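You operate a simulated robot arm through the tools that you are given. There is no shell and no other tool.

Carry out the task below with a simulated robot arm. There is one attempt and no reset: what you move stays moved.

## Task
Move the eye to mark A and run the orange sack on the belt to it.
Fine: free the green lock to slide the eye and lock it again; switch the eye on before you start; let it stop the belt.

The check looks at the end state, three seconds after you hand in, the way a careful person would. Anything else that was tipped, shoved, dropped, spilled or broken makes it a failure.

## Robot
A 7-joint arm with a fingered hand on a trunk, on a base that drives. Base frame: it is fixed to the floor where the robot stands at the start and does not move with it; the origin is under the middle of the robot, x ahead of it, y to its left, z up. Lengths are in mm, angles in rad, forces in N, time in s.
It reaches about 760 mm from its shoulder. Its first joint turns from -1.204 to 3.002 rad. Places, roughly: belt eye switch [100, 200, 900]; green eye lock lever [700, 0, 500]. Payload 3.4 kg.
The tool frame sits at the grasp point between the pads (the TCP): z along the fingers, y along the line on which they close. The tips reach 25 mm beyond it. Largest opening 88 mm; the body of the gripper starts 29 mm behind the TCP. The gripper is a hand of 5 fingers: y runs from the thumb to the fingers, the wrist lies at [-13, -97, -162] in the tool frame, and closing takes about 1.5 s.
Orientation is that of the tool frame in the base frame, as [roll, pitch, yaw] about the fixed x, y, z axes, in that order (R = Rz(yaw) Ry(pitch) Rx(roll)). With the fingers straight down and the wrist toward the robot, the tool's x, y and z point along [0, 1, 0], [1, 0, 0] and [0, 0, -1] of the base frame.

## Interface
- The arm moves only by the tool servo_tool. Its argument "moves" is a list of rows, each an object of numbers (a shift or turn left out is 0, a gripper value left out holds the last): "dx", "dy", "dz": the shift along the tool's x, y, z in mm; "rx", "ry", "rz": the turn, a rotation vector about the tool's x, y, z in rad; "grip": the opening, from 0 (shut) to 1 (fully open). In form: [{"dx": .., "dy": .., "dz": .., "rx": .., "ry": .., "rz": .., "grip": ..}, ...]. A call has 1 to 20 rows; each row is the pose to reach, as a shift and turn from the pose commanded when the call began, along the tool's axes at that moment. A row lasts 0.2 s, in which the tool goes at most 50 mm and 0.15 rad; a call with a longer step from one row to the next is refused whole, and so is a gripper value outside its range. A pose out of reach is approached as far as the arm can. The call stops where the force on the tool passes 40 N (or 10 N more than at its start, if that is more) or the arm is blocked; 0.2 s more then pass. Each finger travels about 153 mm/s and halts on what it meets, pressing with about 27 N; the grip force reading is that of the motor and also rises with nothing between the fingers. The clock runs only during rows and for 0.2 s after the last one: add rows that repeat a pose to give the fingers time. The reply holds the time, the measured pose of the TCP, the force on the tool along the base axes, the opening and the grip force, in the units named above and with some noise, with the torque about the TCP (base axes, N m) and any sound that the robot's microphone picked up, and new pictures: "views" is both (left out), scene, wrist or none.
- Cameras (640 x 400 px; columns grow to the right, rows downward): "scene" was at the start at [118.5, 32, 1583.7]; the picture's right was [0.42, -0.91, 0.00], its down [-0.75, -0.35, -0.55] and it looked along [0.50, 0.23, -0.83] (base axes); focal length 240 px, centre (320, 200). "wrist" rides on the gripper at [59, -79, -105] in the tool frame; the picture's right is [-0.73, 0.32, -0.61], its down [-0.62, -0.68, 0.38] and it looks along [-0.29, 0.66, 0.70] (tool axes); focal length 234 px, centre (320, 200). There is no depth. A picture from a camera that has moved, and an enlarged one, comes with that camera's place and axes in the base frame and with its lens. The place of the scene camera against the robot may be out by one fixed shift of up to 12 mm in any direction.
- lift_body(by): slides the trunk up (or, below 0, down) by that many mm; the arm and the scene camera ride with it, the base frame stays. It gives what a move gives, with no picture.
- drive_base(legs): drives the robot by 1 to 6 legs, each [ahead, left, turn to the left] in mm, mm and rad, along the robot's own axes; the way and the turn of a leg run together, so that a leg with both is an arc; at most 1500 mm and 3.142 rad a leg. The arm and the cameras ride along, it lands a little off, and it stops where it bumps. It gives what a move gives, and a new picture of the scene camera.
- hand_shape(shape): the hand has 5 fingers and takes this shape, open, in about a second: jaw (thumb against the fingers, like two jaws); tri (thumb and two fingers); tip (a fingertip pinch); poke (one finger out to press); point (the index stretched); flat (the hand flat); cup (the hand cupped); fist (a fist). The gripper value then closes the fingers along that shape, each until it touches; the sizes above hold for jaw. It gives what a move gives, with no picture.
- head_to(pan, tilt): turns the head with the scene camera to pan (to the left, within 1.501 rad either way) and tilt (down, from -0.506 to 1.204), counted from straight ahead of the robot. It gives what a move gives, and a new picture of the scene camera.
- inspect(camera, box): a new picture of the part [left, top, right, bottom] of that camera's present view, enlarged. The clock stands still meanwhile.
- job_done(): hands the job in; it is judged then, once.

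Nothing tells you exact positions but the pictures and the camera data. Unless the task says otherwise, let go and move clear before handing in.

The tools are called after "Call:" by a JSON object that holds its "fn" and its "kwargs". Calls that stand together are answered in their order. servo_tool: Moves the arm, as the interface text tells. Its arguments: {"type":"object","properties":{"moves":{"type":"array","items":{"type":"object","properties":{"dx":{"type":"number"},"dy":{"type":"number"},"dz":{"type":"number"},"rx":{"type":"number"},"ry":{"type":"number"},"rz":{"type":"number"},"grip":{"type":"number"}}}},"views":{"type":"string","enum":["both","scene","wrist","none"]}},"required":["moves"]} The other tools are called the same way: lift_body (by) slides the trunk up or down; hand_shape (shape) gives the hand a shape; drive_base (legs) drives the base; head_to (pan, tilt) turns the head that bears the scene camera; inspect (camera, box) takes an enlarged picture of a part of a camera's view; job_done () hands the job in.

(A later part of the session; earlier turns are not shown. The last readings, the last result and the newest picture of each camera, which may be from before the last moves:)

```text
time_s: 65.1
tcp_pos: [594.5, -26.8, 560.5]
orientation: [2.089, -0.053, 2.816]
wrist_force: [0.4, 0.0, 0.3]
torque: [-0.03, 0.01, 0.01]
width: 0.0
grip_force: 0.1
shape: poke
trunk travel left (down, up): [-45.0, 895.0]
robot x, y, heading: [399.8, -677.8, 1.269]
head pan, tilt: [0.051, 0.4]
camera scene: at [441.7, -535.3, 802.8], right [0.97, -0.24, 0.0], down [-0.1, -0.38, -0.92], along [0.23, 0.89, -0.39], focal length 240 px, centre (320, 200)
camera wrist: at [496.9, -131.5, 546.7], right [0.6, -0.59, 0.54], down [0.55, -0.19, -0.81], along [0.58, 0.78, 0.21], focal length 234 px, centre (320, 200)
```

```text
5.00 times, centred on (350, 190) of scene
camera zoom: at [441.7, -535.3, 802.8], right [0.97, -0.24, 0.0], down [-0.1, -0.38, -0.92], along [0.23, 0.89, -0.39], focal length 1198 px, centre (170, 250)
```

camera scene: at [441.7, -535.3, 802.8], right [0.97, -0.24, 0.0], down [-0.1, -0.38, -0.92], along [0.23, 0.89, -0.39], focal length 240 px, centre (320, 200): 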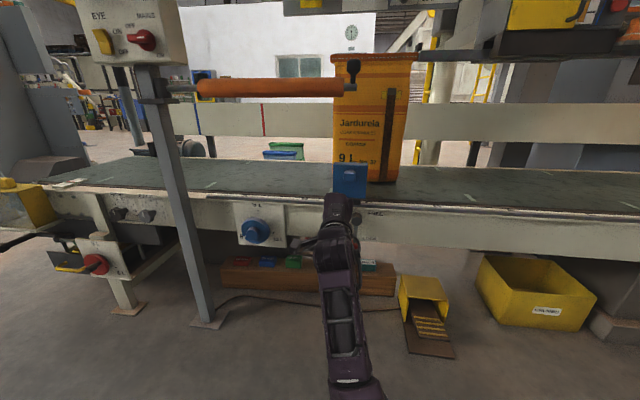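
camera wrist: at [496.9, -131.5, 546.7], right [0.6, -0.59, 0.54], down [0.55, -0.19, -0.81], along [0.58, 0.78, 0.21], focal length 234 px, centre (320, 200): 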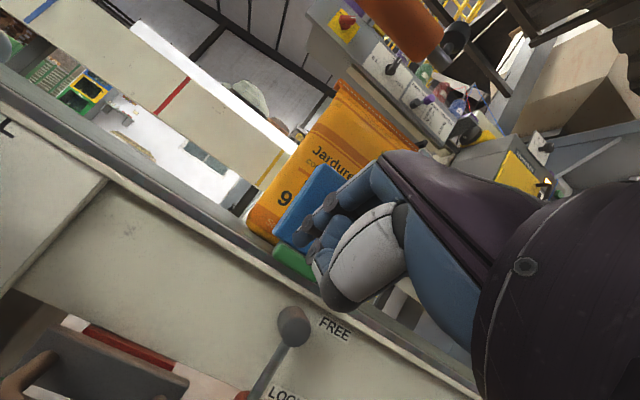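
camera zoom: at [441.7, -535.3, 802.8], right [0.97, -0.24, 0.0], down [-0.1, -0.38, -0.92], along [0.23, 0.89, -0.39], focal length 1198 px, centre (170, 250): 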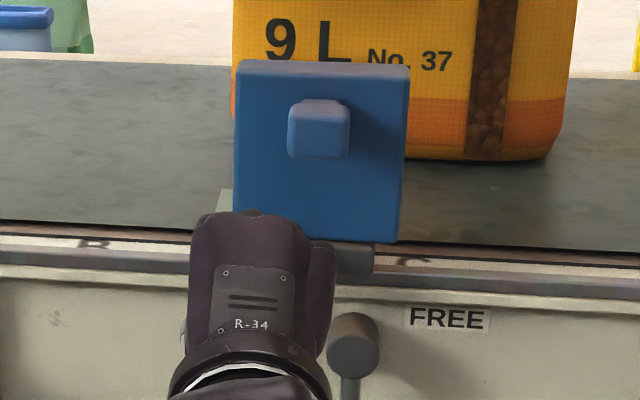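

The handle is unchanged. In poke the index's last segment bends down like a hook, which is why it slipped behind. I'll try the "point" shape to get a straight finger.

Call:
{"fn": "servo_tool", "kwargs": {"moves": [{"dy": -15, "dz": -25}, {"dy": -25, "dz": -45}], "views": "none"}}

Call:
{"fn": "hand_shape", "kwargs": {"shape": "point"}}

Call:
{"fn": "servo_tool", "kwargs": {"moves": [{"dz": 0}], "views": "wrist"}}

Call:
{"fn": "inspect", "kwargs": {"camera": "wrist", "box": [200, 100, 400, 300]}}

Call:
{"fn": "inspect", "kwargs": {"camera": "scene", "box": [280, 150, 400, 230]}}

```text
time_s: 65.9
tcp_pos: [609.5, -76.8, 568.0]
orientation: [2.061, -0.005, 2.762]
wrist_force: [-0.2, -0.4, 0.0]
torque: [-0.01, 0.01, 0.02]
width: 0.1
grip_force: 0.0
shape: poke
trunk travel left (down, up): [-45.0, 895.0]
robot x, y, heading: [398.3, -673.4, 1.269]
head pan, tilt: [0.051, 0.4]
stopped in row 2: the arm was blocked; the commanded pose is now the measured one
```

```text
time_s: 66.8
tcp_pos: [608.1, -77.8, 568.0]
orientation: [2.061, -0.004, 2.762]
wrist_force: [0.1, 0.6, -0.4]
torque: [-0.01, -0.01, 0.03]
width: 0.1
grip_force: 0.1
shape: point
trunk travel left (down, up): [-45.0, 895.0]
robot x, y, heading: [399.3, -672.4, 1.275]
head pan, tilt: [0.051, 0.4]
```

```text
time_s: 67.2
tcp_pos: [608.4, -77.9, 566.7]
orientation: [2.061, -0.004, 2.762]
wrist_force: [-0.9, 0.2, 0.3]
torque: [0.0, 0.0, -0.01]
width: 0.0
grip_force: 0.0
shape: point
trunk travel left (down, up): [-45.0, 895.0]
robot x, y, heading: [397.9, -677.6, 1.274]
head pan, tilt: [0.051, 0.4]
camera wrist: at [506.3, -176.0, 547.2], right [0.53, -0.63, 0.57], down [0.58, -0.21, -0.78], along [0.61, 0.75, 0.25], focal length 234 px, centre (320, 200)
```

wrist: 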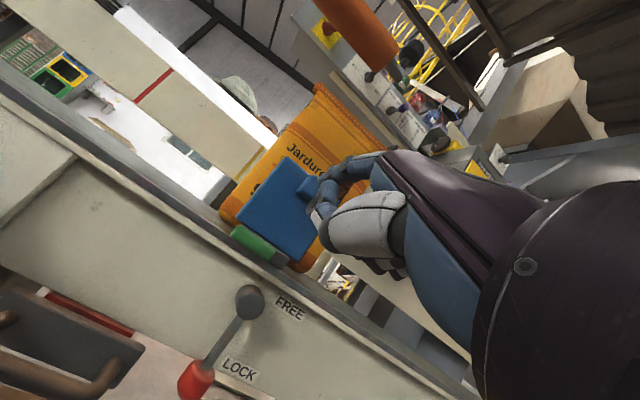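

```text
2.00 times, centred on (300, 200) of wrist
camera zoom: at [506.3, -176.0, 547.2], right [0.53, -0.63, 0.57], down [0.58, -0.21, -0.78], along [0.61, 0.75, 0.25], focal length 468 px, centre (360, 200)
```

zoom: 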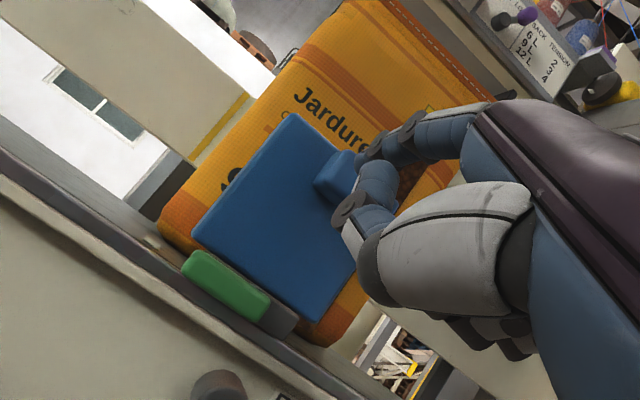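

```text
5.00 times, centred on (340, 190) of scene
camera zoom: at [441.8, -535.4, 802.7], right [0.97, -0.25, 0.0], down [-0.1, -0.38, -0.92], along [0.23, 0.89, -0.39], focal length 1198 px, centre (220, 250)
```

zoom: 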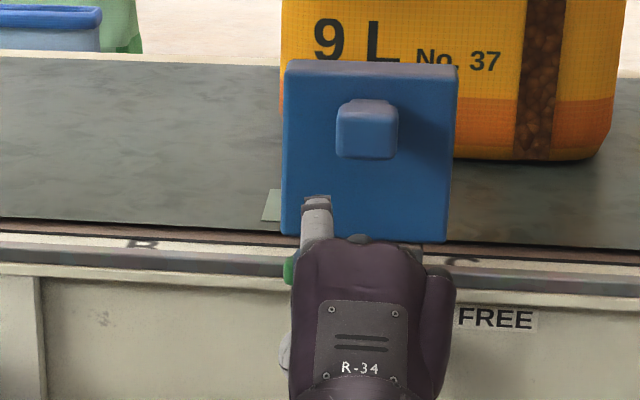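

The straight index is now visible beyond the hand at about (12, 64, 28) in the tool frame, and the handle's front face is near 63 mm outward. Downward resisted 25 N, so I'll try lifting the handle's free end from below. First I'll lower the hand while it's clear of the rail.

Call:
{"fn": "servo_tool", "kwargs": {"moves": [{"dx": 5, "dy": -32, "dz": 17}, {"dx": 10, "dy": -64, "dz": 34}, {"dx": 15, "dy": -97, "dz": 51.8}], "views": "both"}}

Call:
{"fn": "inspect", "kwargs": {"camera": "scene", "box": [280, 150, 400, 230]}}

Call:
{"fn": "inspect", "kwargs": {"camera": "wrist", "box": [240, 100, 400, 260]}}

```text
time_s: 68.0
tcp_pos: [648.0, -74.8, 475.7]
orientation: [1.999, 0.112, 2.686]
wrist_force: [0.9, -0.2, 0.0]
torque: [0.0, 0.03, 0.02]
width: 0.0
grip_force: 0.0
shape: point
trunk travel left (down, up): [-45.0, 895.0]
robot x, y, heading: [399.9, -676.1, 1.271]
head pan, tilt: [0.051, 0.4]
stopped in row 3: the arm was blocked; the commanded pose is now the measured one
camera scene: at [441.8, -535.5, 802.7], right [0.97, -0.25, 0.0], down [-0.1, -0.38, -0.92], along [0.23, 0.89, -0.39], focal length 240 px, centre (320, 200)
camera wrist: at [541.9, -165.0, 441.6], right [0.41, -0.67, 0.62], down [0.66, -0.25, -0.7], along [0.63, 0.7, 0.34], focal length 234 px, centre (320, 200)
```

scene: 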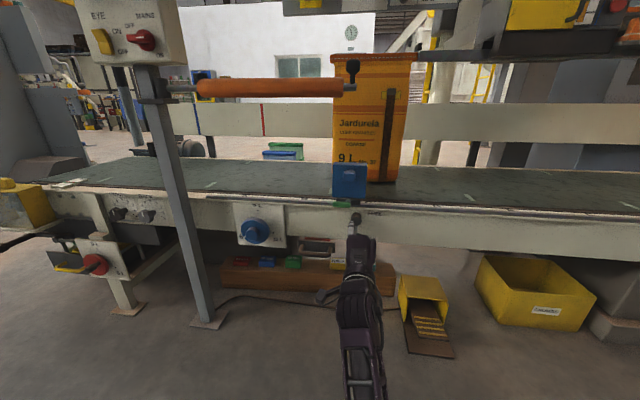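
wrist: 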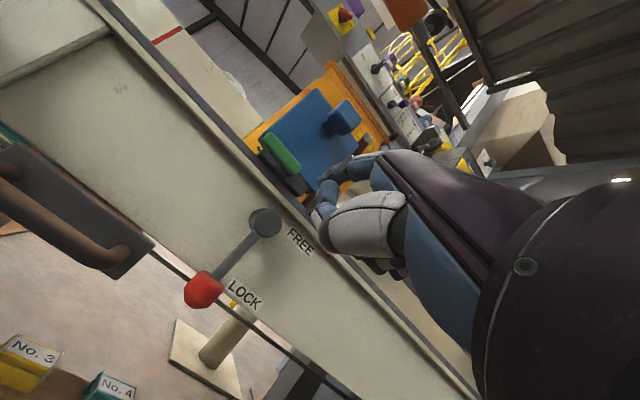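

```text
5.00 times, centred on (340, 190) of scene
camera zoom: at [441.8, -535.5, 802.7], right [0.97, -0.25, 0.0], down [-0.1, -0.38, -0.92], along [0.23, 0.89, -0.39], focal length 1198 px, centre (220, 250)
```

zoom: 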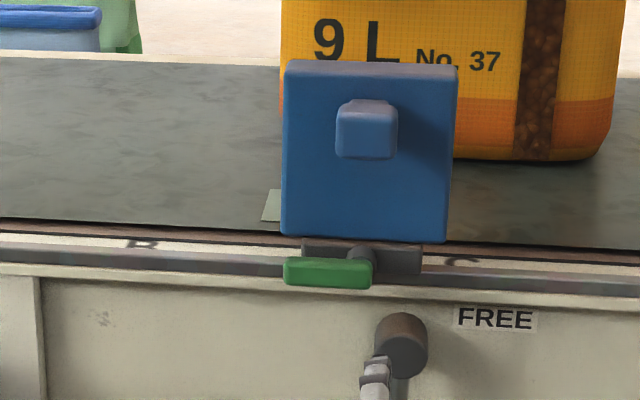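

```text
2.50 times, centred on (320, 180) of wrist
camera zoom: at [541.9, -165.0, 441.6], right [0.41, -0.67, 0.62], down [0.66, -0.25, -0.7], along [0.63, 0.7, 0.34], focal length 585 px, centre (320, 250)
```

zoom: 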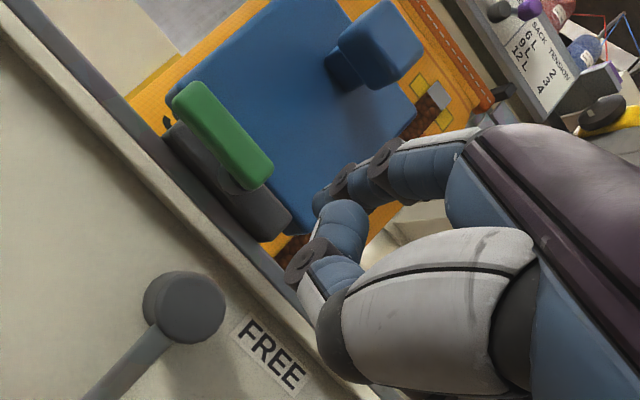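

Clear view now: the handle is still horizontal with the pivot at its right end. My straight finger is just below its height, to the right. I'll move it left and lower, then in under the handle's free end.

Call:
{"fn": "servo_tool", "kwargs": {"moves": [{"dx": 16.5, "dy": -2.0, "dz": 10.6}, {"dx": 33.1, "dy": -4.9, "dz": 21.7}, {"dx": 52.1, "dy": 2.7, "dz": 33.1}, {"dx": 53.2, "dy": 9.1, "dz": 46.7}], "views": "both"}}

Call:
{"fn": "inspect", "kwargs": {"camera": "scene", "box": [290, 170, 390, 240]}}

Call:
{"fn": "inspect", "kwargs": {"camera": "wrist", "box": [220, 100, 380, 260]}}

```text
time_s: 69.2
tcp_pos: [661.7, -15.0, 451.8]
orientation: [1.985, 0.178, 2.626]
wrist_force: [-0.7, -0.1, -0.1]
torque: [0.02, -0.02, 0.01]
width: 0.2
grip_force: 0.0
shape: point
trunk travel left (down, up): [-45.0, 895.0]
robot x, y, heading: [397.3, -676.3, 1.269]
head pan, tilt: [0.051, 0.4]
stopped in row 4: the arm was blocked; the commanded pose is now the measured one
camera scene: at [441.8, -535.4, 802.7], right [0.97, -0.25, 0.0], down [-0.1, -0.38, -0.92], along [0.23, 0.89, -0.39], focal length 240 px, centre (320, 200)
camera wrist: at [554.0, -100.5, 411.9], right [0.33, -0.67, 0.66], down [0.69, -0.3, -0.66], along [0.64, 0.67, 0.37], focal length 234 px, centre (320, 200)
```

scene: 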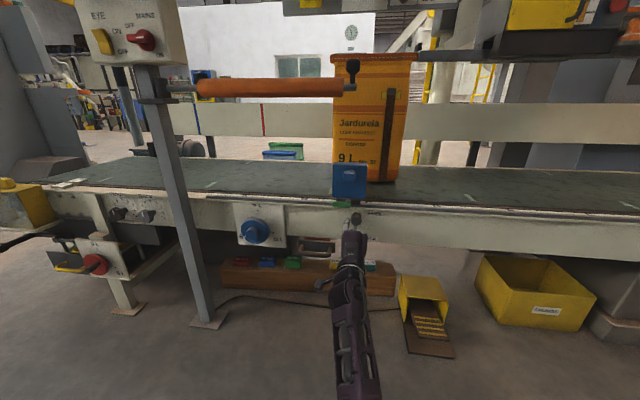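
wrist: 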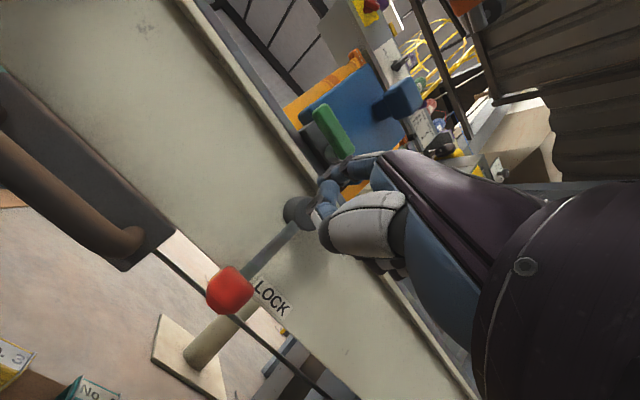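

```text
5.71 times, centred on (340, 205) of scene
camera zoom: at [441.8, -535.4, 802.7], right [0.97, -0.25, 0.0], down [-0.1, -0.38, -0.92], along [0.23, 0.89, -0.39], focal length 1370 px, centre (206, 171)
```

zoom: 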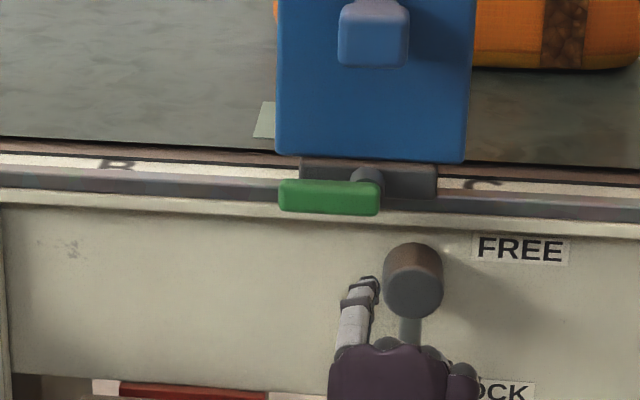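

```text
2.50 times, centred on (300, 180) of wrist
camera zoom: at [554.0, -100.5, 411.9], right [0.33, -0.67, 0.66], down [0.69, -0.3, -0.66], along [0.64, 0.67, 0.37], focal length 585 px, centre (370, 250)
```

zoom: 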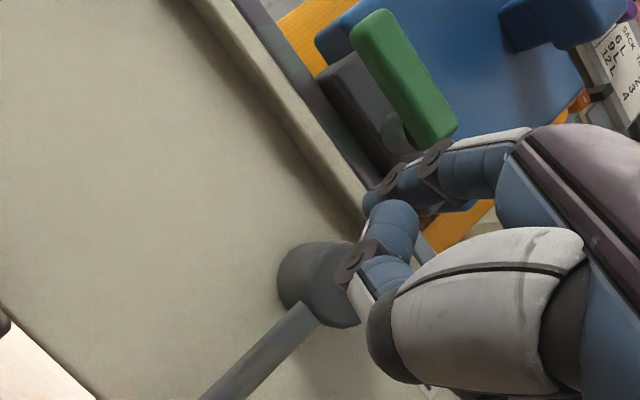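

The arm reaches its limit this low with the wrist under the hand, and I've drifted close to the red lever without touching it. I'll back out and up, then turn the hand to a handshake pose with the index on top, which should suit this height better.

Call:
{"fn": "servo_tool", "kwargs": {"moves": [{"dx": -5.8, "dy": -10.4, "dz": -33.8}, {"dx": -11, "dy": -20.4, "dz": -66.8}, {"dx": -6.6, "dy": 14.4, "dz": -90.5}, {"dx": -5.1, "dy": 49.8, "dz": -111.5}, {"dx": -0.7, "dy": 78.9, "dz": -130.7}], "views": "scene"}}

```text
time_s: 70.2
tcp_pos: [654.7, -87.3, 509.8]
orientation: [1.963, 0.292, 2.557]
wrist_force: [0.4, 0.2, 0.5]
torque: [0.02, -0.03, 0.02]
width: 0.0
grip_force: 0.1
shape: point
trunk travel left (down, up): [-45.0, 895.0]
robot x, y, heading: [402.8, -672.2, 1.268]
head pan, tilt: [0.051, 0.4]
stopped in row 4: the arm was blocked; the commanded pose is now the measured one
camera scene: at [442.0, -535.3, 802.6], right [0.97, -0.25, 0.0], down [-0.1, -0.38, -0.92], along [0.23, 0.89, -0.39], focal length 240 px, centre (320, 200)
```

scene: 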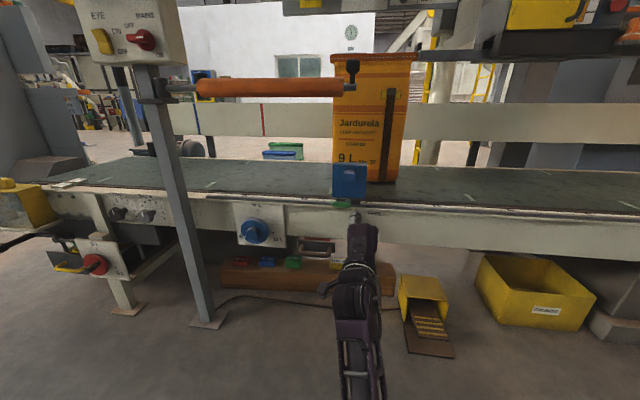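

Now I'll roll the hand about its finger axis toward the handshake pose.

Call:
{"fn": "servo_tool", "kwargs": {"moves": [{"rz": 0.14}, {"rz": 0.28}, {"rz": 0.42}, {"rz": 0.56}, {"rz": 0.7}], "views": "scene"}}

```text
time_s: 71.5
tcp_pos: [694.5, -94.5, 505.0]
orientation: [1.92, -0.289, 2.247]
wrist_force: [0.7, 0.5, -0.3]
torque: [0.05, -0.02, 0.03]
width: 0.1
grip_force: 0.0
shape: point
trunk travel left (down, up): [-45.0, 895.0]
robot x, y, heading: [398.6, -679.3, 1.275]
head pan, tilt: [0.051, 0.4]
stopped in row 5: the arm was blocked; the commanded pose is now the measured one
camera scene: at [441.9, -535.4, 802.7], right [0.97, -0.25, 0.0], down [-0.1, -0.38, -0.92], along [0.23, 0.89, -0.39], focal length 240 px, centre (320, 200)
```

scene: 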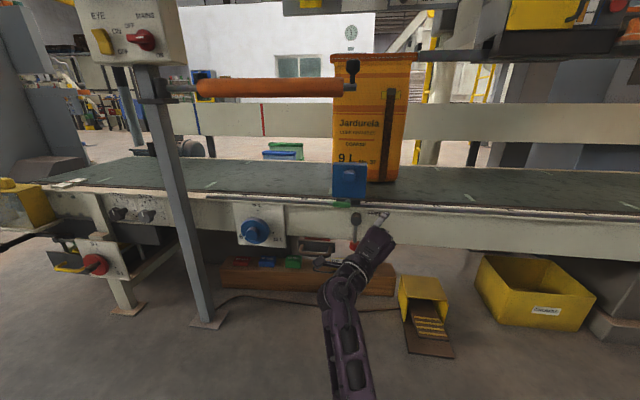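

The arm is in a cramped configuration. I'll look at how it's folded before choosing a better base position and approach.

Call:
{"fn": "head_to", "kwargs": {"pan": -0.4, "tilt": 1.0}}

```text
time_s: 72.5
tcp_pos: [694.6, -93.9, 505.0]
orientation: [1.922, -0.288, 2.249]
wrist_force: [0.2, -1.4, -0.4]
torque: [0.02, 0.04, -0.02]
width: 0.0
grip_force: 0.0
shape: point
trunk travel left (down, up): [-45.0, 895.0]
robot x, y, heading: [401.7, -672.8, 1.272]
head pan, tilt: [-0.4, 1.0]
camera scene: at [463.9, -571.8, 752.5], right [0.77, -0.64, 0.0], down [-0.54, -0.64, -0.54], along [0.35, 0.41, -0.84], focal length 240 px, centre (320, 200)
```

scene: 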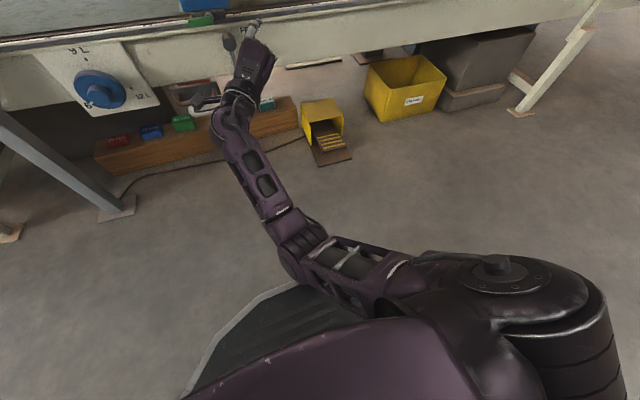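

I can see the arm is elbow-down with the elbow right at the base, which is what blocks it. A better approach is from near the start position, reaching along the rail from the handle's left end, so the eye's knob is out of the way. I'll drive there with the hand kept clear.

Call:
{"fn": "drive_base", "kwargs": {"legs": [[0, 350, 0], [0, 0, -1.27]]}}

Call:
{"fn": "head_to", "kwargs": {"pan": 0.3, "tilt": 0.5}}

```text
time_s: 73.4
tcp_pos: [686.7, -87.7, 506.0]
orientation: [1.919, -0.287, 2.256]
wrist_force: [-0.1, 0.1, -0.8]
torque: [-0.01, 0.01, -0.02]
width: 0.0
grip_force: 0.0
shape: point
trunk travel left (down, up): [-45.0, 895.0]
robot x, y, heading: [396.9, -672.8, 1.279]
head pan, tilt: [-0.4, 1.0]
stopped in leg 1: the robot was blocked; the commanded pose is now the measured one
camera scene: at [459.1, -567.3, 752.5], right [0.77, -0.64, 0.0], down [-0.54, -0.65, -0.54], along [0.34, 0.42, -0.84], focal length 240 px, centre (320, 200)
```

scene: 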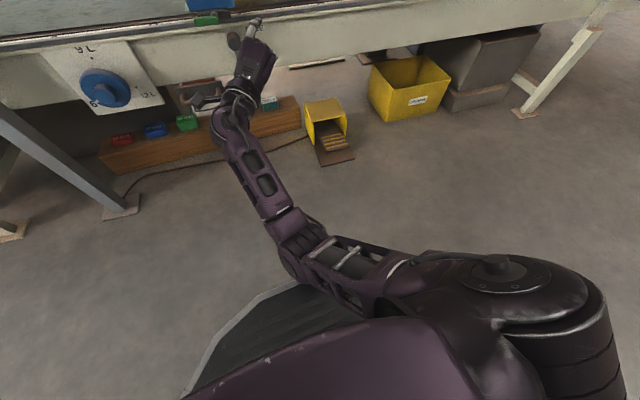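

```text
time_s: 74.4
tcp_pos: [685.8, -87.7, 505.2]
orientation: [1.92, -0.287, 2.256]
wrist_force: [0.6, 0.1, -0.7]
torque: [-0.05, 0.03, -0.02]
width: 0.0
grip_force: 0.0
shape: point
trunk travel left (down, up): [-45.0, 895.0]
robot x, y, heading: [396.0, -671.9, 1.283]
head pan, tilt: [0.3, 0.499]
camera scene: at [413.9, -530.1, 793.5], right [1.0, 0.01, 0.0], down [0.0, -0.48, -0.88], along [-0.01, 0.88, -0.48], focal length 240 px, centre (320, 200)
```

scene: 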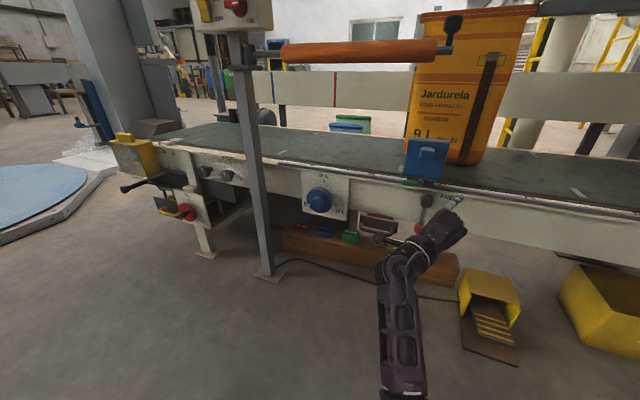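

The column is at my rear left, so I'll step right, turn, and go around in open floor: right, turn to heading 0, then along toward the start position.

Call:
{"fn": "drive_base", "kwargs": {"legs": [[0, -60, 0], [0, 0, -1.28], [0, 330, 0], [-400, 0, 0]]}}

Call:
{"fn": "head_to", "kwargs": {"pan": 0.3, "tilt": 0.5}}

```text
time_s: 82.4
tcp_pos: [700.5, -462.2, 505.1]
orientation: [1.919, -0.287, 0.992]
wrist_force: [0.1, 0.8, -0.1]
torque: [0.01, -0.01, 0.01]
width: 0.1
grip_force: 0.2
shape: point
trunk travel left (down, up): [-45.0, 895.0]
robot x, y, heading: [58.4, -362.8, 0.017]
head pan, tilt: [0.3, 0.499]
camera scene: at [198.0, -329.7, 793.6], right [0.31, -0.95, 0.0], down [-0.46, -0.15, -0.88], along [0.83, 0.27, -0.48], focal length 240 px, centre (320, 200)
```

scene: 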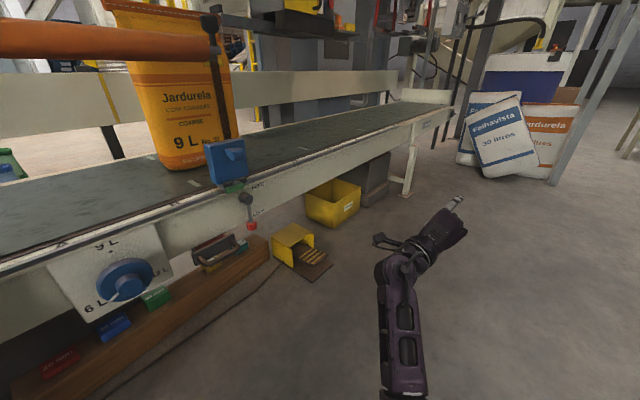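

```text
time_s: 83.0
tcp_pos: [701.0, -462.9, 505.2]
orientation: [1.917, -0.286, 0.992]
wrist_force: [0.1, 1.5, -1.1]
torque: [-0.06, 0.01, 0.01]
width: 0.0
grip_force: 0.0
shape: point
trunk travel left (down, up): [-45.0, 895.0]
robot x, y, heading: [56.5, -359.0, 0.019]
head pan, tilt: [0.3, 0.499]
camera scene: at [198.0, -329.7, 793.6], right [0.31, -0.95, 0.0], down [-0.46, -0.15, -0.88], along [0.83, 0.27, -0.48], focal length 240 px, centre (320, 200)
```

scene: 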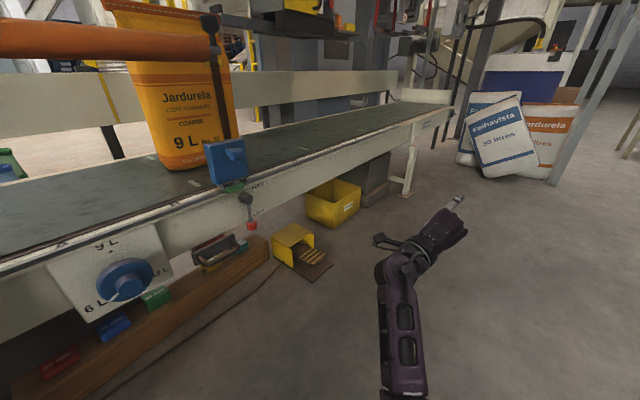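

From here I can look back at the column area to check that nothing was disturbed.

Call:
{"fn": "head_to", "kwargs": {"pan": -1.5, "tilt": 0.6}}

Call:
{"fn": "head_to", "kwargs": {"pan": 0.25, "tilt": 0.4}}

Call:
{"fn": "inspect", "kwargs": {"camera": "scene", "box": [180, 110, 340, 240]}}

```text
time_s: 84.8
tcp_pos: [700.3, -462.1, 505.5]
orientation: [1.92, -0.287, 0.99]
wrist_force: [0.1, -0.3, -0.5]
torque: [-0.03, -0.02, 0.05]
width: 0.3
grip_force: 0.1
shape: point
trunk travel left (down, up): [-45.0, 895.0]
robot x, y, heading: [60.5, -363.5, 0.016]
head pan, tilt: [-1.499, 0.6]
camera scene: at [119.3, -446.0, 784.5], right [-1.0, -0.09, 0.0], down [-0.05, 0.56, -0.83], along [0.07, -0.82, -0.56], focal length 240 px, centre (320, 200)
```

scene: 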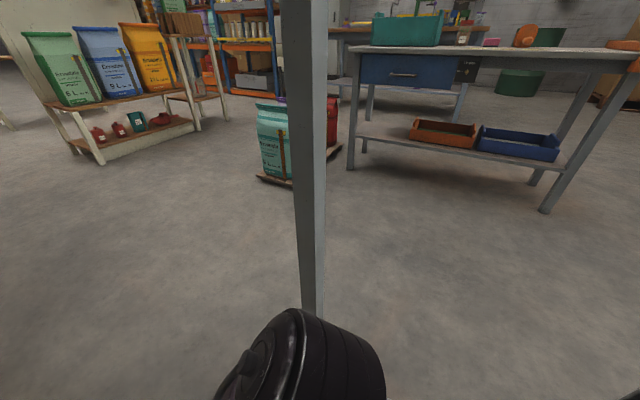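

```text
time_s: 86.6
tcp_pos: [700.7, -462.4, 505.6]
orientation: [1.919, -0.287, 0.991]
wrist_force: [0.0, -0.6, -0.5]
torque: [0.02, -0.01, 0.0]
width: 0.0
grip_force: 0.1
shape: point
trunk travel left (down, up): [-45.0, 895.0]
robot x, y, heading: [56.7, -358.4, 0.017]
head pan, tilt: [0.25, 0.4]
camera scene: at [200.9, -333.7, 802.7], right [0.26, -0.97, 0.0], down [-0.38, -0.1, -0.92], along [0.89, 0.24, -0.39], focal length 240 px, centre (320, 200)
```

scene: 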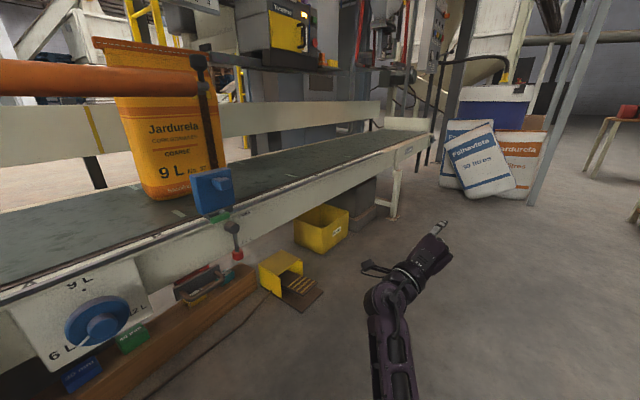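

```text
3.08 times, centred on (260, 175) of scene
camera zoom: at [200.9, -333.7, 802.7], right [0.26, -0.97, 0.0], down [-0.38, -0.1, -0.92], along [0.89, 0.24, -0.39], focal length 738 px, centre (505, 277)
```

zoom: 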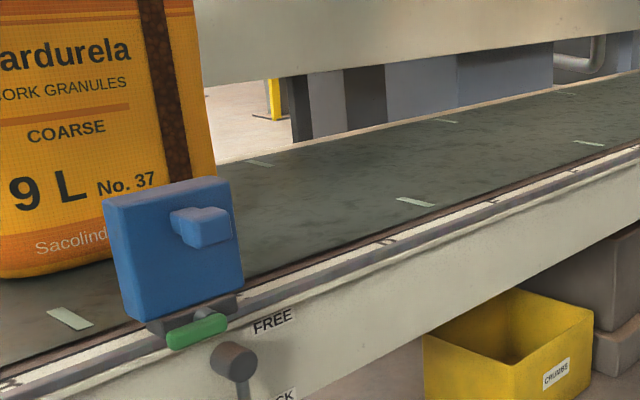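

The column stands undisturbed with nothing tipped near it. Here in free space I'll reorient the hand so the fingers point forward-left and nearly level, with the thumb below.

Call:
{"fn": "servo_tool", "kwargs": {"moves": [{"dx": 10.4, "dy": -0.3, "dz": -12.8, "rx": 0.006, "ry": 0.103, "rz": -0.066}, {"dx": 20.7, "dy": -0.6, "dz": -25.7, "rx": 0.012, "ry": 0.206, "rz": -0.133}, {"dx": 31.1, "dy": -0.9, "dz": -38.5, "rx": 0.017, "ry": 0.308, "rz": -0.199}, {"dx": 41.5, "dy": -1.2, "dz": -51.4, "rx": 0.023, "ry": 0.411, "rz": -0.266}, {"dx": 51.8, "dy": -1.4, "dz": -64.2, "rx": 0.029, "ry": 0.514, "rz": -0.332}, {"dx": 62.2, "dy": -1.7, "dz": -77, "rx": 0.035, "ry": 0.617, "rz": -0.398}, {"dx": 72.5, "dy": -2, "dz": -89.9, "rx": 0.04, "ry": 0.719, "rz": -0.465}, {"dx": 82.9, "dy": -2.3, "dz": -102.7, "rx": 0.046, "ry": 0.822, "rz": -0.531}], "views": "scene"}}

```text
time_s: 88.4
tcp_pos: [657.2, -349.8, 559.2]
orientation: [1.822, 0.001, 1.943]
wrist_force: [0.2, 0.4, 0.0]
torque: [-0.02, 0.0, -0.01]
width: 0.0
grip_force: 0.0
shape: point
trunk travel left (down, up): [-45.0, 895.0]
robot x, y, heading: [58.7, -359.4, 0.015]
head pan, tilt: [0.25, 0.4]
camera scene: at [200.9, -333.6, 802.7], right [0.26, -0.96, 0.0], down [-0.38, -0.1, -0.92], along [0.89, 0.24, -0.39], focal length 240 px, centre (320, 200)
```

scene: 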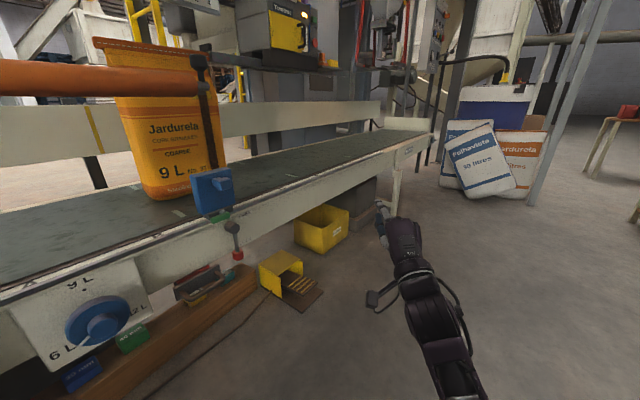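

That pose was reached exactly, so this side suits the arm. I'll test here, in free air, whether I can lower the hand about 105 mm in this orientation so the straight index could come up under the handle.

Call:
{"fn": "servo_tool", "kwargs": {"moves": [{"dy": -34, "dz": 8.7}, {"dy": -68, "dz": 17.3}, {"dy": -101.7, "dz": 26}], "views": "scene"}}

Call:
{"fn": "inspect", "kwargs": {"camera": "scene", "box": [340, 180, 460, 300]}}

```text
time_s: 89.2
tcp_pos: [657.1, -352.7, 479.1]
orientation: [1.789, 0.02, 1.935]
wrist_force: [0.3, 0.2, -0.4]
torque: [0.02, -0.02, 0.01]
width: 0.1
grip_force: 0.1
shape: point
trunk travel left (down, up): [-45.0, 895.0]
robot x, y, heading: [54.9, -359.9, 0.016]
head pan, tilt: [0.25, 0.4]
camera scene: at [195.1, -329.8, 808.4], right [0.26, -0.96, 0.01], down [-0.37, -0.11, -0.92], along [0.89, 0.24, -0.38], focal length 240 px, centre (320, 200)
```

scene: 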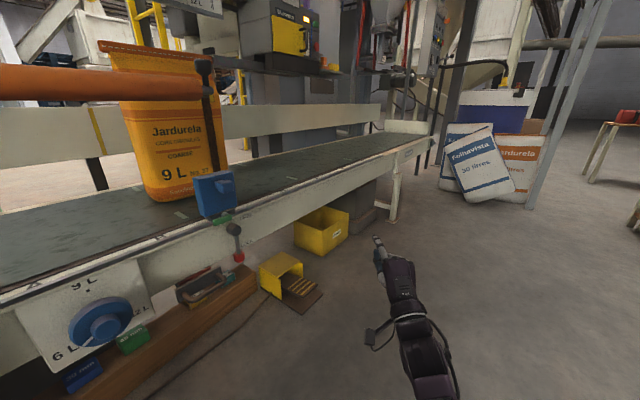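

```text
3.33 times, centred on (400, 240) of scene
camera zoom: at [195.1, -329.8, 808.4], right [0.26, -0.96, 0.01], down [-0.37, -0.11, -0.92], along [0.89, 0.24, -0.38], focal length 799 px, centre (53, 67)
```

zoom: 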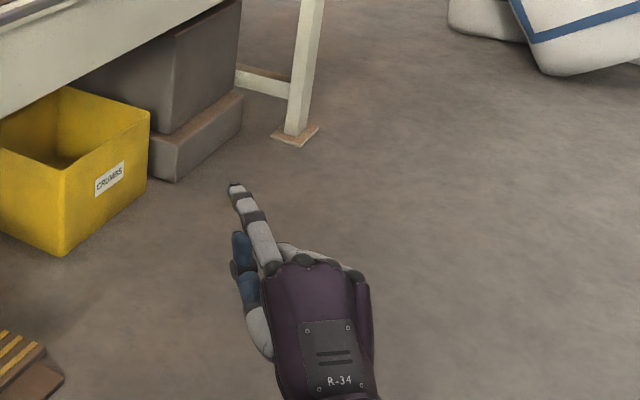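

The hand stopped about 25 mm short and the robot tilted slightly, which means the elbow is resting on the base. I'll lift it off at once, reach further forward, and try lowering again there.

Call:
{"fn": "servo_tool", "kwargs": {"moves": [{"dy": 39, "dz": -8.6}, {"dy": 47.7, "dz": 30.4}, {"dy": 56.3, "dz": 69.4}, {"dy": 37, "dz": 73.7}, {"dy": 17.3, "dz": 78.1}], "views": "none"}}

Call:
{"fn": "servo_tool", "kwargs": {"moves": [{"dy": -14, "dz": 3}, {"dy": -27, "dz": 6}], "views": "scene"}}

```text
time_s: 90.4
tcp_pos: [729.7, -319.9, 452.0]
orientation: [1.822, -0.001, 1.941]
wrist_force: [-0.1, -0.3, -0.3]
torque: [0.01, 0.01, 0.0]
width: 0.0
grip_force: 0.0
shape: point
trunk travel left (down, up): [-45.0, 895.0]
robot x, y, heading: [58.1, -363.1, 0.016]
head pan, tilt: [0.25, 0.4]
```

```text
time_s: 91.0
tcp_pos: [729.9, -321.4, 425.4]
orientation: [1.822, 0.0, 1.941]
wrist_force: [0.4, 0.2, 0.3]
torque: [0.01, 0.01, 0.0]
width: 0.1
grip_force: 0.1
shape: point
trunk travel left (down, up): [-45.0, 895.0]
robot x, y, heading: [58.4, -364.1, 0.015]
head pan, tilt: [0.25, 0.4]
camera scene: at [200.9, -333.7, 802.7], right [0.26, -0.96, 0.0], down [-0.38, -0.1, -0.92], along [0.89, 0.24, -0.39], focal length 240 px, centre (320, 200)
```

scene: 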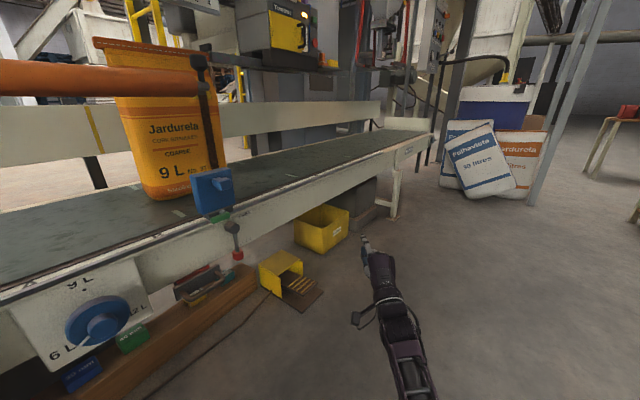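

With the arm reaching about 670 mm ahead, it goes down to z≈425 without trouble. Before driving in, I'll check the brown handle under the rail, which is near the path of the hand.

Call:
{"fn": "inspect", "kwargs": {"camera": "scene", "box": [140, 170, 300, 310]}}

Call:
{"fn": "servo_tool", "kwargs": {"moves": [{"dz": 0}], "views": "wrist"}}

```text
2.86 times, centred on (220, 240) of scene
camera zoom: at [200.9, -333.7, 802.7], right [0.26, -0.96, 0.0], down [-0.38, -0.1, -0.92], along [0.89, 0.24, -0.39], focal length 685 px, centre (606, 86)
```

zoom: 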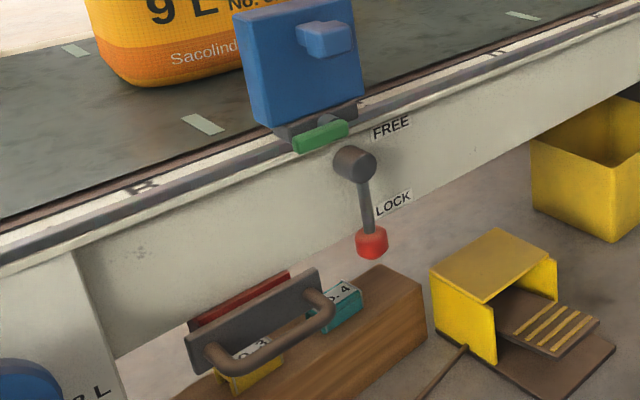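

```text
time_s: 91.4
tcp_pos: [730.2, -320.6, 426.2]
orientation: [1.821, -0.001, 1.941]
wrist_force: [-0.4, -0.4, 0.4]
torque: [0.0, -0.01, -0.01]
width: 0.0
grip_force: 0.0
shape: point
trunk travel left (down, up): [-45.0, 895.0]
robot x, y, heading: [55.9, -359.5, 0.017]
head pan, tilt: [0.25, 0.4]
camera wrist: at [596.1, -309.5, 375.5], right [-0.21, -0.86, 0.46], down [0.41, -0.51, -0.76], along [0.89, 0.03, 0.46], focal length 234 px, centre (320, 200)
```

wrist: 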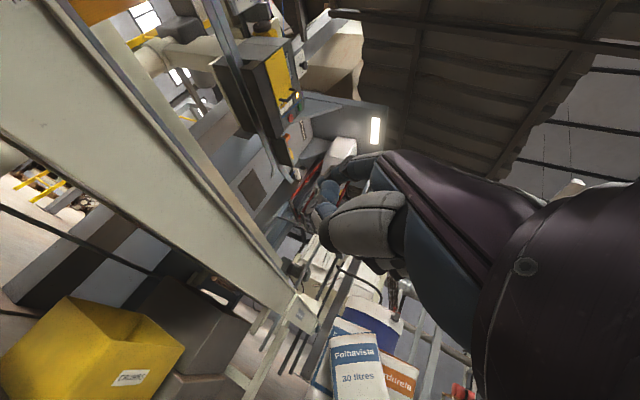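

The handle bar sits at z≈365 and about 65 mm out, so a hand at z≥400 clears it. I'll drive toward the working position, leaving 60 mm of extra distance from the rail.

Call:
{"fn": "drive_base", "kwargs": {"legs": [[-135, 262, 0.034]]}}

Call:
{"fn": "head_to", "kwargs": {"pan": 0.1, "tilt": 0.4}}

Call:
{"fn": "inspect", "kwargs": {"camera": "scene", "box": [240, 150, 400, 250]}}

```text
time_s: 93.4
tcp_pos: [586.8, -43.7, 427.0]
orientation: [1.824, -0.001, 1.971]
wrist_force: [0.5, 0.5, 0.8]
torque: [0.0, -0.04, 0.0]
width: 0.0
grip_force: 0.1
shape: point
trunk travel left (down, up): [-45.0, 895.0]
robot x, y, heading: [-83.2, -104.9, 0.041]
head pan, tilt: [0.25, 0.4]
camera scene: at [58.3, -71.4, 802.7], right [0.29, -0.96, 0.0], down [-0.37, -0.11, -0.92], along [0.88, 0.27, -0.39], focal length 240 px, centre (320, 200)
```

scene: 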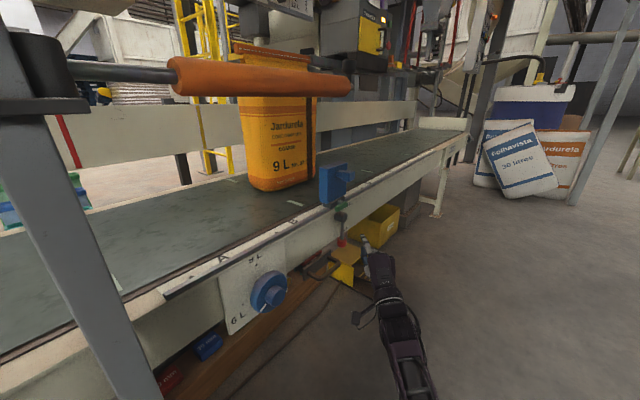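

```text
time_s: 94.1
tcp_pos: [586.9, -44.6, 425.1]
orientation: [1.821, 0.0, 1.97]
wrist_force: [0.7, -0.1, 0.4]
torque: [0.02, 0.0, 0.0]
width: 0.0
grip_force: 0.1
shape: point
trunk travel left (down, up): [-45.0, 895.0]
robot x, y, heading: [-83.9, -104.1, 0.041]
head pan, tilt: [0.099, 0.4]
camera scene: at [61.4, -84.9, 802.7], right [0.14, -0.99, 0.0], down [-0.39, -0.06, -0.92], along [0.91, 0.13, -0.39], focal length 240 px, centre (320, 200)
```

scene: 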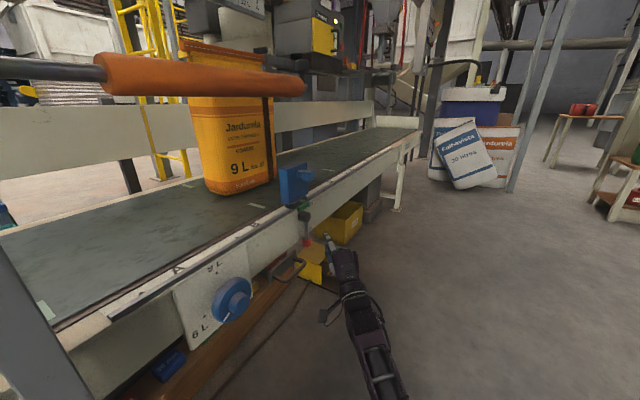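

```text
4.00 times, centred on (320, 200) of scene
camera zoom: at [61.4, -84.9, 802.7], right [0.14, -0.99, 0.0], down [-0.39, -0.06, -0.92], along [0.91, 0.13, -0.39], focal length 959 px, centre (320, 200)
```

zoom: 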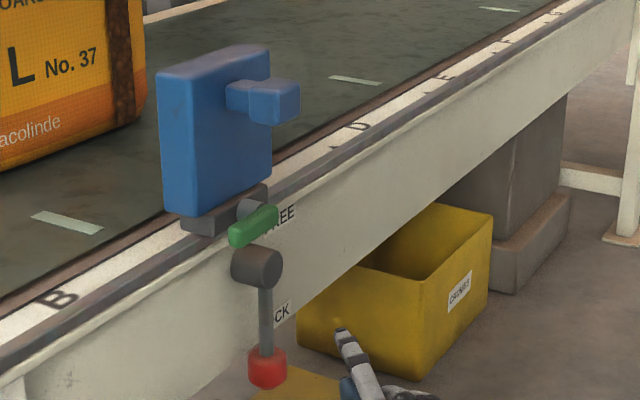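

In this side view the handle and my fingertip agree with my model within a few mm. I'll move the base in by about 55 mm; the fingertip will be below and outside the handle.

Call:
{"fn": "drive_base", "kwargs": {"legs": [[20, 48, 0]]}}

Call:
{"fn": "inspect", "kwargs": {"camera": "scene", "box": [240, 150, 400, 250]}}

```text
time_s: 95.0
tcp_pos: [604.2, 6.8, 426.1]
orientation: [1.822, 0.0, 1.967]
wrist_force: [0.4, -0.3, 0.5]
torque: [0.0, 0.01, -0.03]
width: 0.1
grip_force: 0.1
shape: point
trunk travel left (down, up): [-45.0, 895.0]
robot x, y, heading: [-67.3, -52.3, 0.045]
head pan, tilt: [0.099, 0.4]
camera scene: at [78.8, -35.8, 802.7], right [0.14, -0.99, 0.0], down [-0.39, -0.06, -0.92], along [0.91, 0.13, -0.39], focal length 240 px, centre (320, 200)
```

scene: 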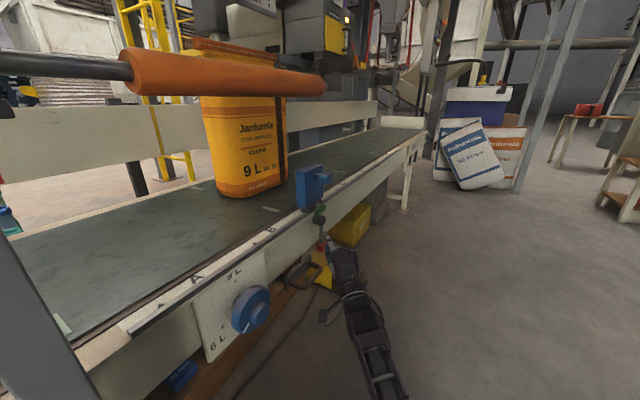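

```text
4.00 times, centred on (320, 200) of scene
camera zoom: at [78.8, -35.8, 802.7], right [0.14, -0.99, 0.0], down [-0.39, -0.06, -0.92], along [0.91, 0.13, -0.39], focal length 959 px, centre (320, 200)
```

zoom: 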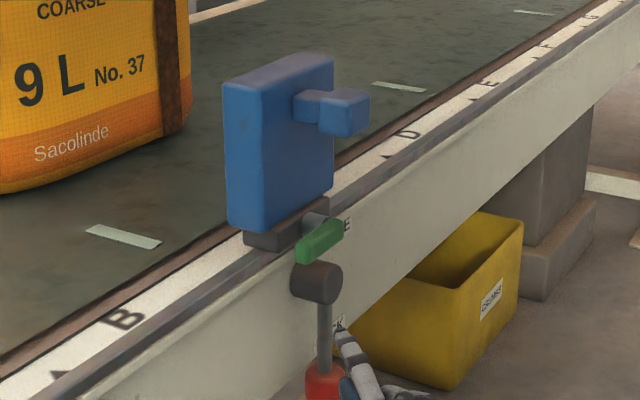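

The fingertip is now below and just outside the handle's free end. I'll bring it in under the handle, then raise it slowly.

Call:
{"fn": "servo_tool", "kwargs": {"moves": [{"dx": 9, "dy": 8, "dz": 2}, {"dx": 17.7, "dy": 18, "dz": 4.6}, {"dx": 17.7, "dy": 25.5, "dz": 2.7}], "views": "both"}}

Call:
{"fn": "inspect", "kwargs": {"camera": "scene", "box": [260, 170, 380, 250]}}

Call:
{"fn": "inspect", "kwargs": {"camera": "wrist", "box": [240, 60, 440, 260]}}

```text
time_s: 95.8
tcp_pos: [605.1, 25.5, 448.1]
orientation: [1.823, -0.001, 1.971]
wrist_force: [-0.6, -0.9, -0.2]
torque: [0.02, 0.01, 0.0]
width: 0.0
grip_force: 0.0
shape: point
trunk travel left (down, up): [-45.0, 895.0]
robot x, y, heading: [-68.4, -54.9, 0.047]
head pan, tilt: [0.099, 0.4]
camera scene: at [78.8, -35.8, 802.7], right [0.14, -0.99, 0.0], down [-0.39, -0.06, -0.92], along [0.91, 0.13, -0.39], focal length 240 px, centre (320, 200)
camera wrist: at [471.6, 33.2, 398.2], right [-0.19, -0.87, 0.46], down [0.43, -0.5, -0.76], along [0.88, 0.06, 0.46], focal length 234 px, centre (320, 200)
```

scene: 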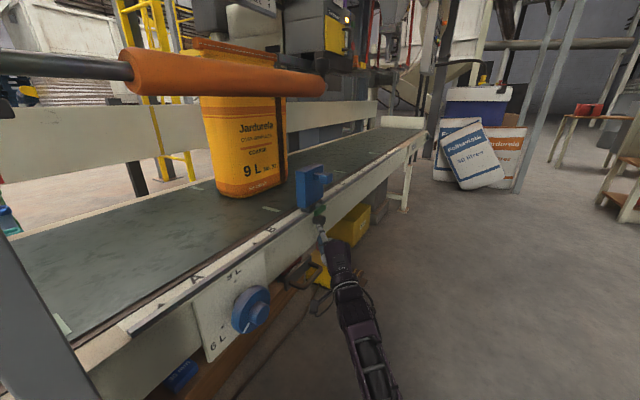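
wrist: 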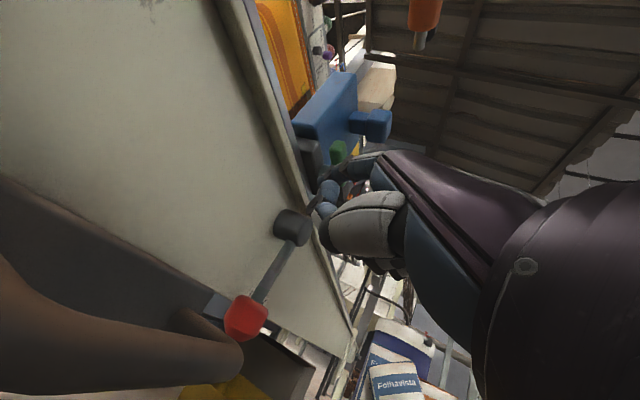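

```text
5.00 times, centred on (320, 210) of scene
camera zoom: at [78.8, -35.8, 802.7], right [0.14, -0.99, 0.0], down [-0.39, -0.06, -0.92], along [0.91, 0.13, -0.39], focal length 1198 px, centre (320, 150)
```

zoom: 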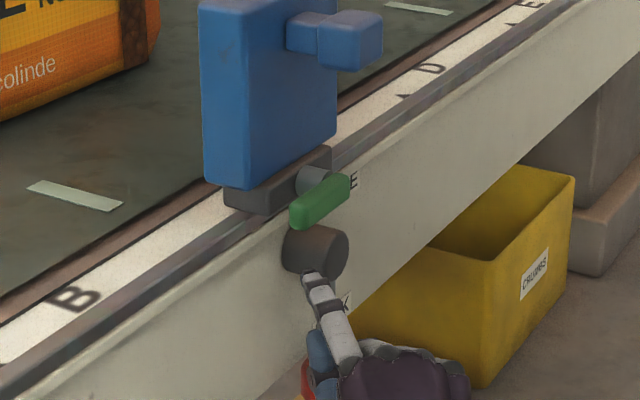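

```text
2.00 times, centred on (340, 160) of wrist
camera zoom: at [471.6, 33.2, 398.2], right [-0.19, -0.87, 0.46], down [0.43, -0.5, -0.76], along [0.88, 0.06, 0.46], focal length 468 px, centre (280, 280)
```

zoom: 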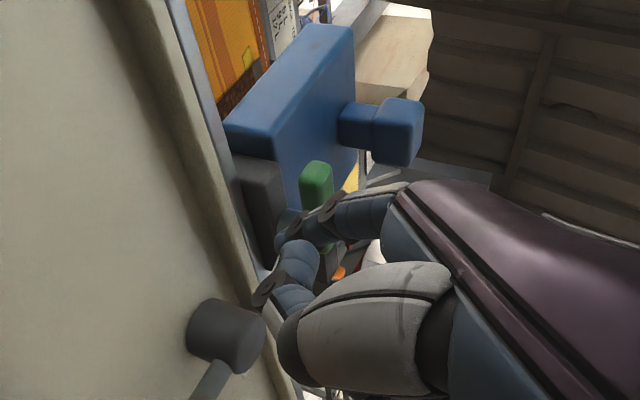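

The index is under the handle's left end. Raising it in small steps and watching the force.

Call:
{"fn": "servo_tool", "kwargs": {"moves": [{"dy": 6, "dz": -1.5}, {"dy": 12, "dz": -3.1}, {"dy": 17, "dz": -4.4}, {"dy": 21, "dz": -5.4}], "views": "none"}}

Call:
{"fn": "inspect", "kwargs": {"camera": "scene", "box": [260, 170, 380, 250]}}

Call:
{"fn": "inspect", "kwargs": {"camera": "wrist", "box": [240, 60, 440, 260]}}

```text
time_s: 96.8
tcp_pos: [606.4, 26.3, 472.2]
orientation: [1.821, 0.0, 1.969]
wrist_force: [0.2, -0.4, -0.5]
torque: [0.0, 0.02, 0.01]
width: 0.2
grip_force: 0.1
shape: point
trunk travel left (down, up): [-45.0, 895.0]
robot x, y, heading: [-67.7, -51.8, 0.048]
head pan, tilt: [0.099, 0.4]
```

```text
5.00 times, centred on (320, 210) of scene
camera zoom: at [78.8, -35.8, 802.7], right [0.14, -0.99, 0.0], down [-0.39, -0.06, -0.92], along [0.91, 0.13, -0.39], focal length 1198 px, centre (320, 150)
```

zoom: 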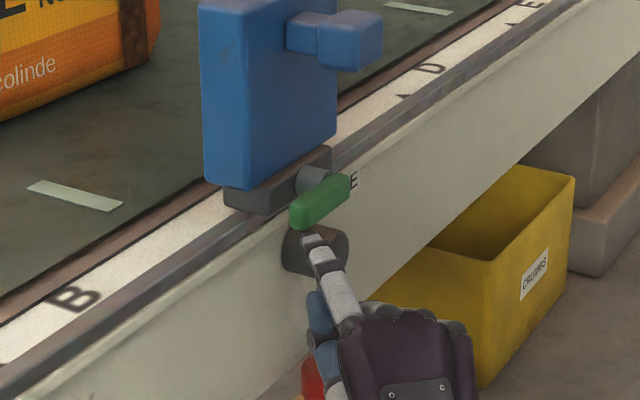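

```text
2.00 times, centred on (340, 160) of wrist
camera zoom: at [471.2, 33.1, 421.1], right [-0.19, -0.87, 0.46], down [0.43, -0.5, -0.76], along [0.88, 0.06, 0.46], focal length 468 px, centre (280, 280)
```

zoom: 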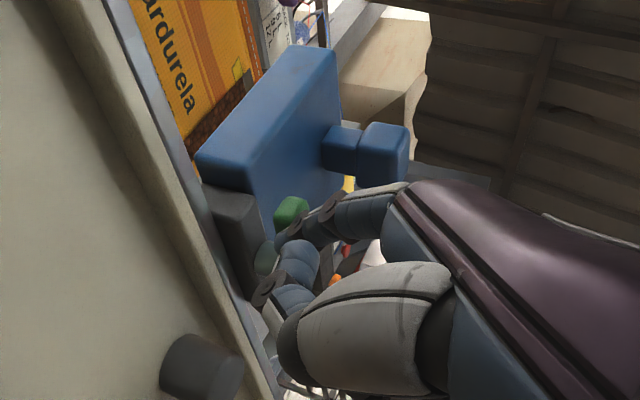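

Almost touching. I'll push upward now in small steps.

Call:
{"fn": "servo_tool", "kwargs": {"moves": [{"dy": 3.9, "dz": -1}, {"dy": 7.8, "dz": -2}, {"dy": 11.6, "dz": -3}], "views": "none"}}

Call:
{"fn": "inspect", "kwargs": {"camera": "scene", "box": [260, 170, 380, 250]}}

```text
time_s: 97.6
tcp_pos: [605.6, 26.2, 482.4]
orientation: [1.822, 0.0, 1.971]
wrist_force: [-0.5, 0.0, -0.8]
torque: [0.0, 0.0, 0.01]
width: 80.8
grip_force: 0.1
shape: point
trunk travel left (down, up): [-45.0, 895.0]
robot x, y, heading: [-64.7, -52.3, 0.043]
head pan, tilt: [0.099, 0.4]
```

```text
5.00 times, centred on (320, 210) of scene
camera zoom: at [78.9, -35.8, 802.7], right [0.14, -0.99, 0.0], down [-0.39, -0.06, -0.92], along [0.91, 0.13, -0.39], focal length 1198 px, centre (320, 150)
```

zoom: 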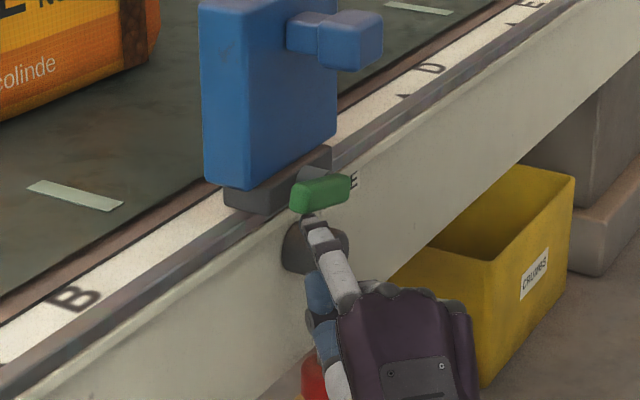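

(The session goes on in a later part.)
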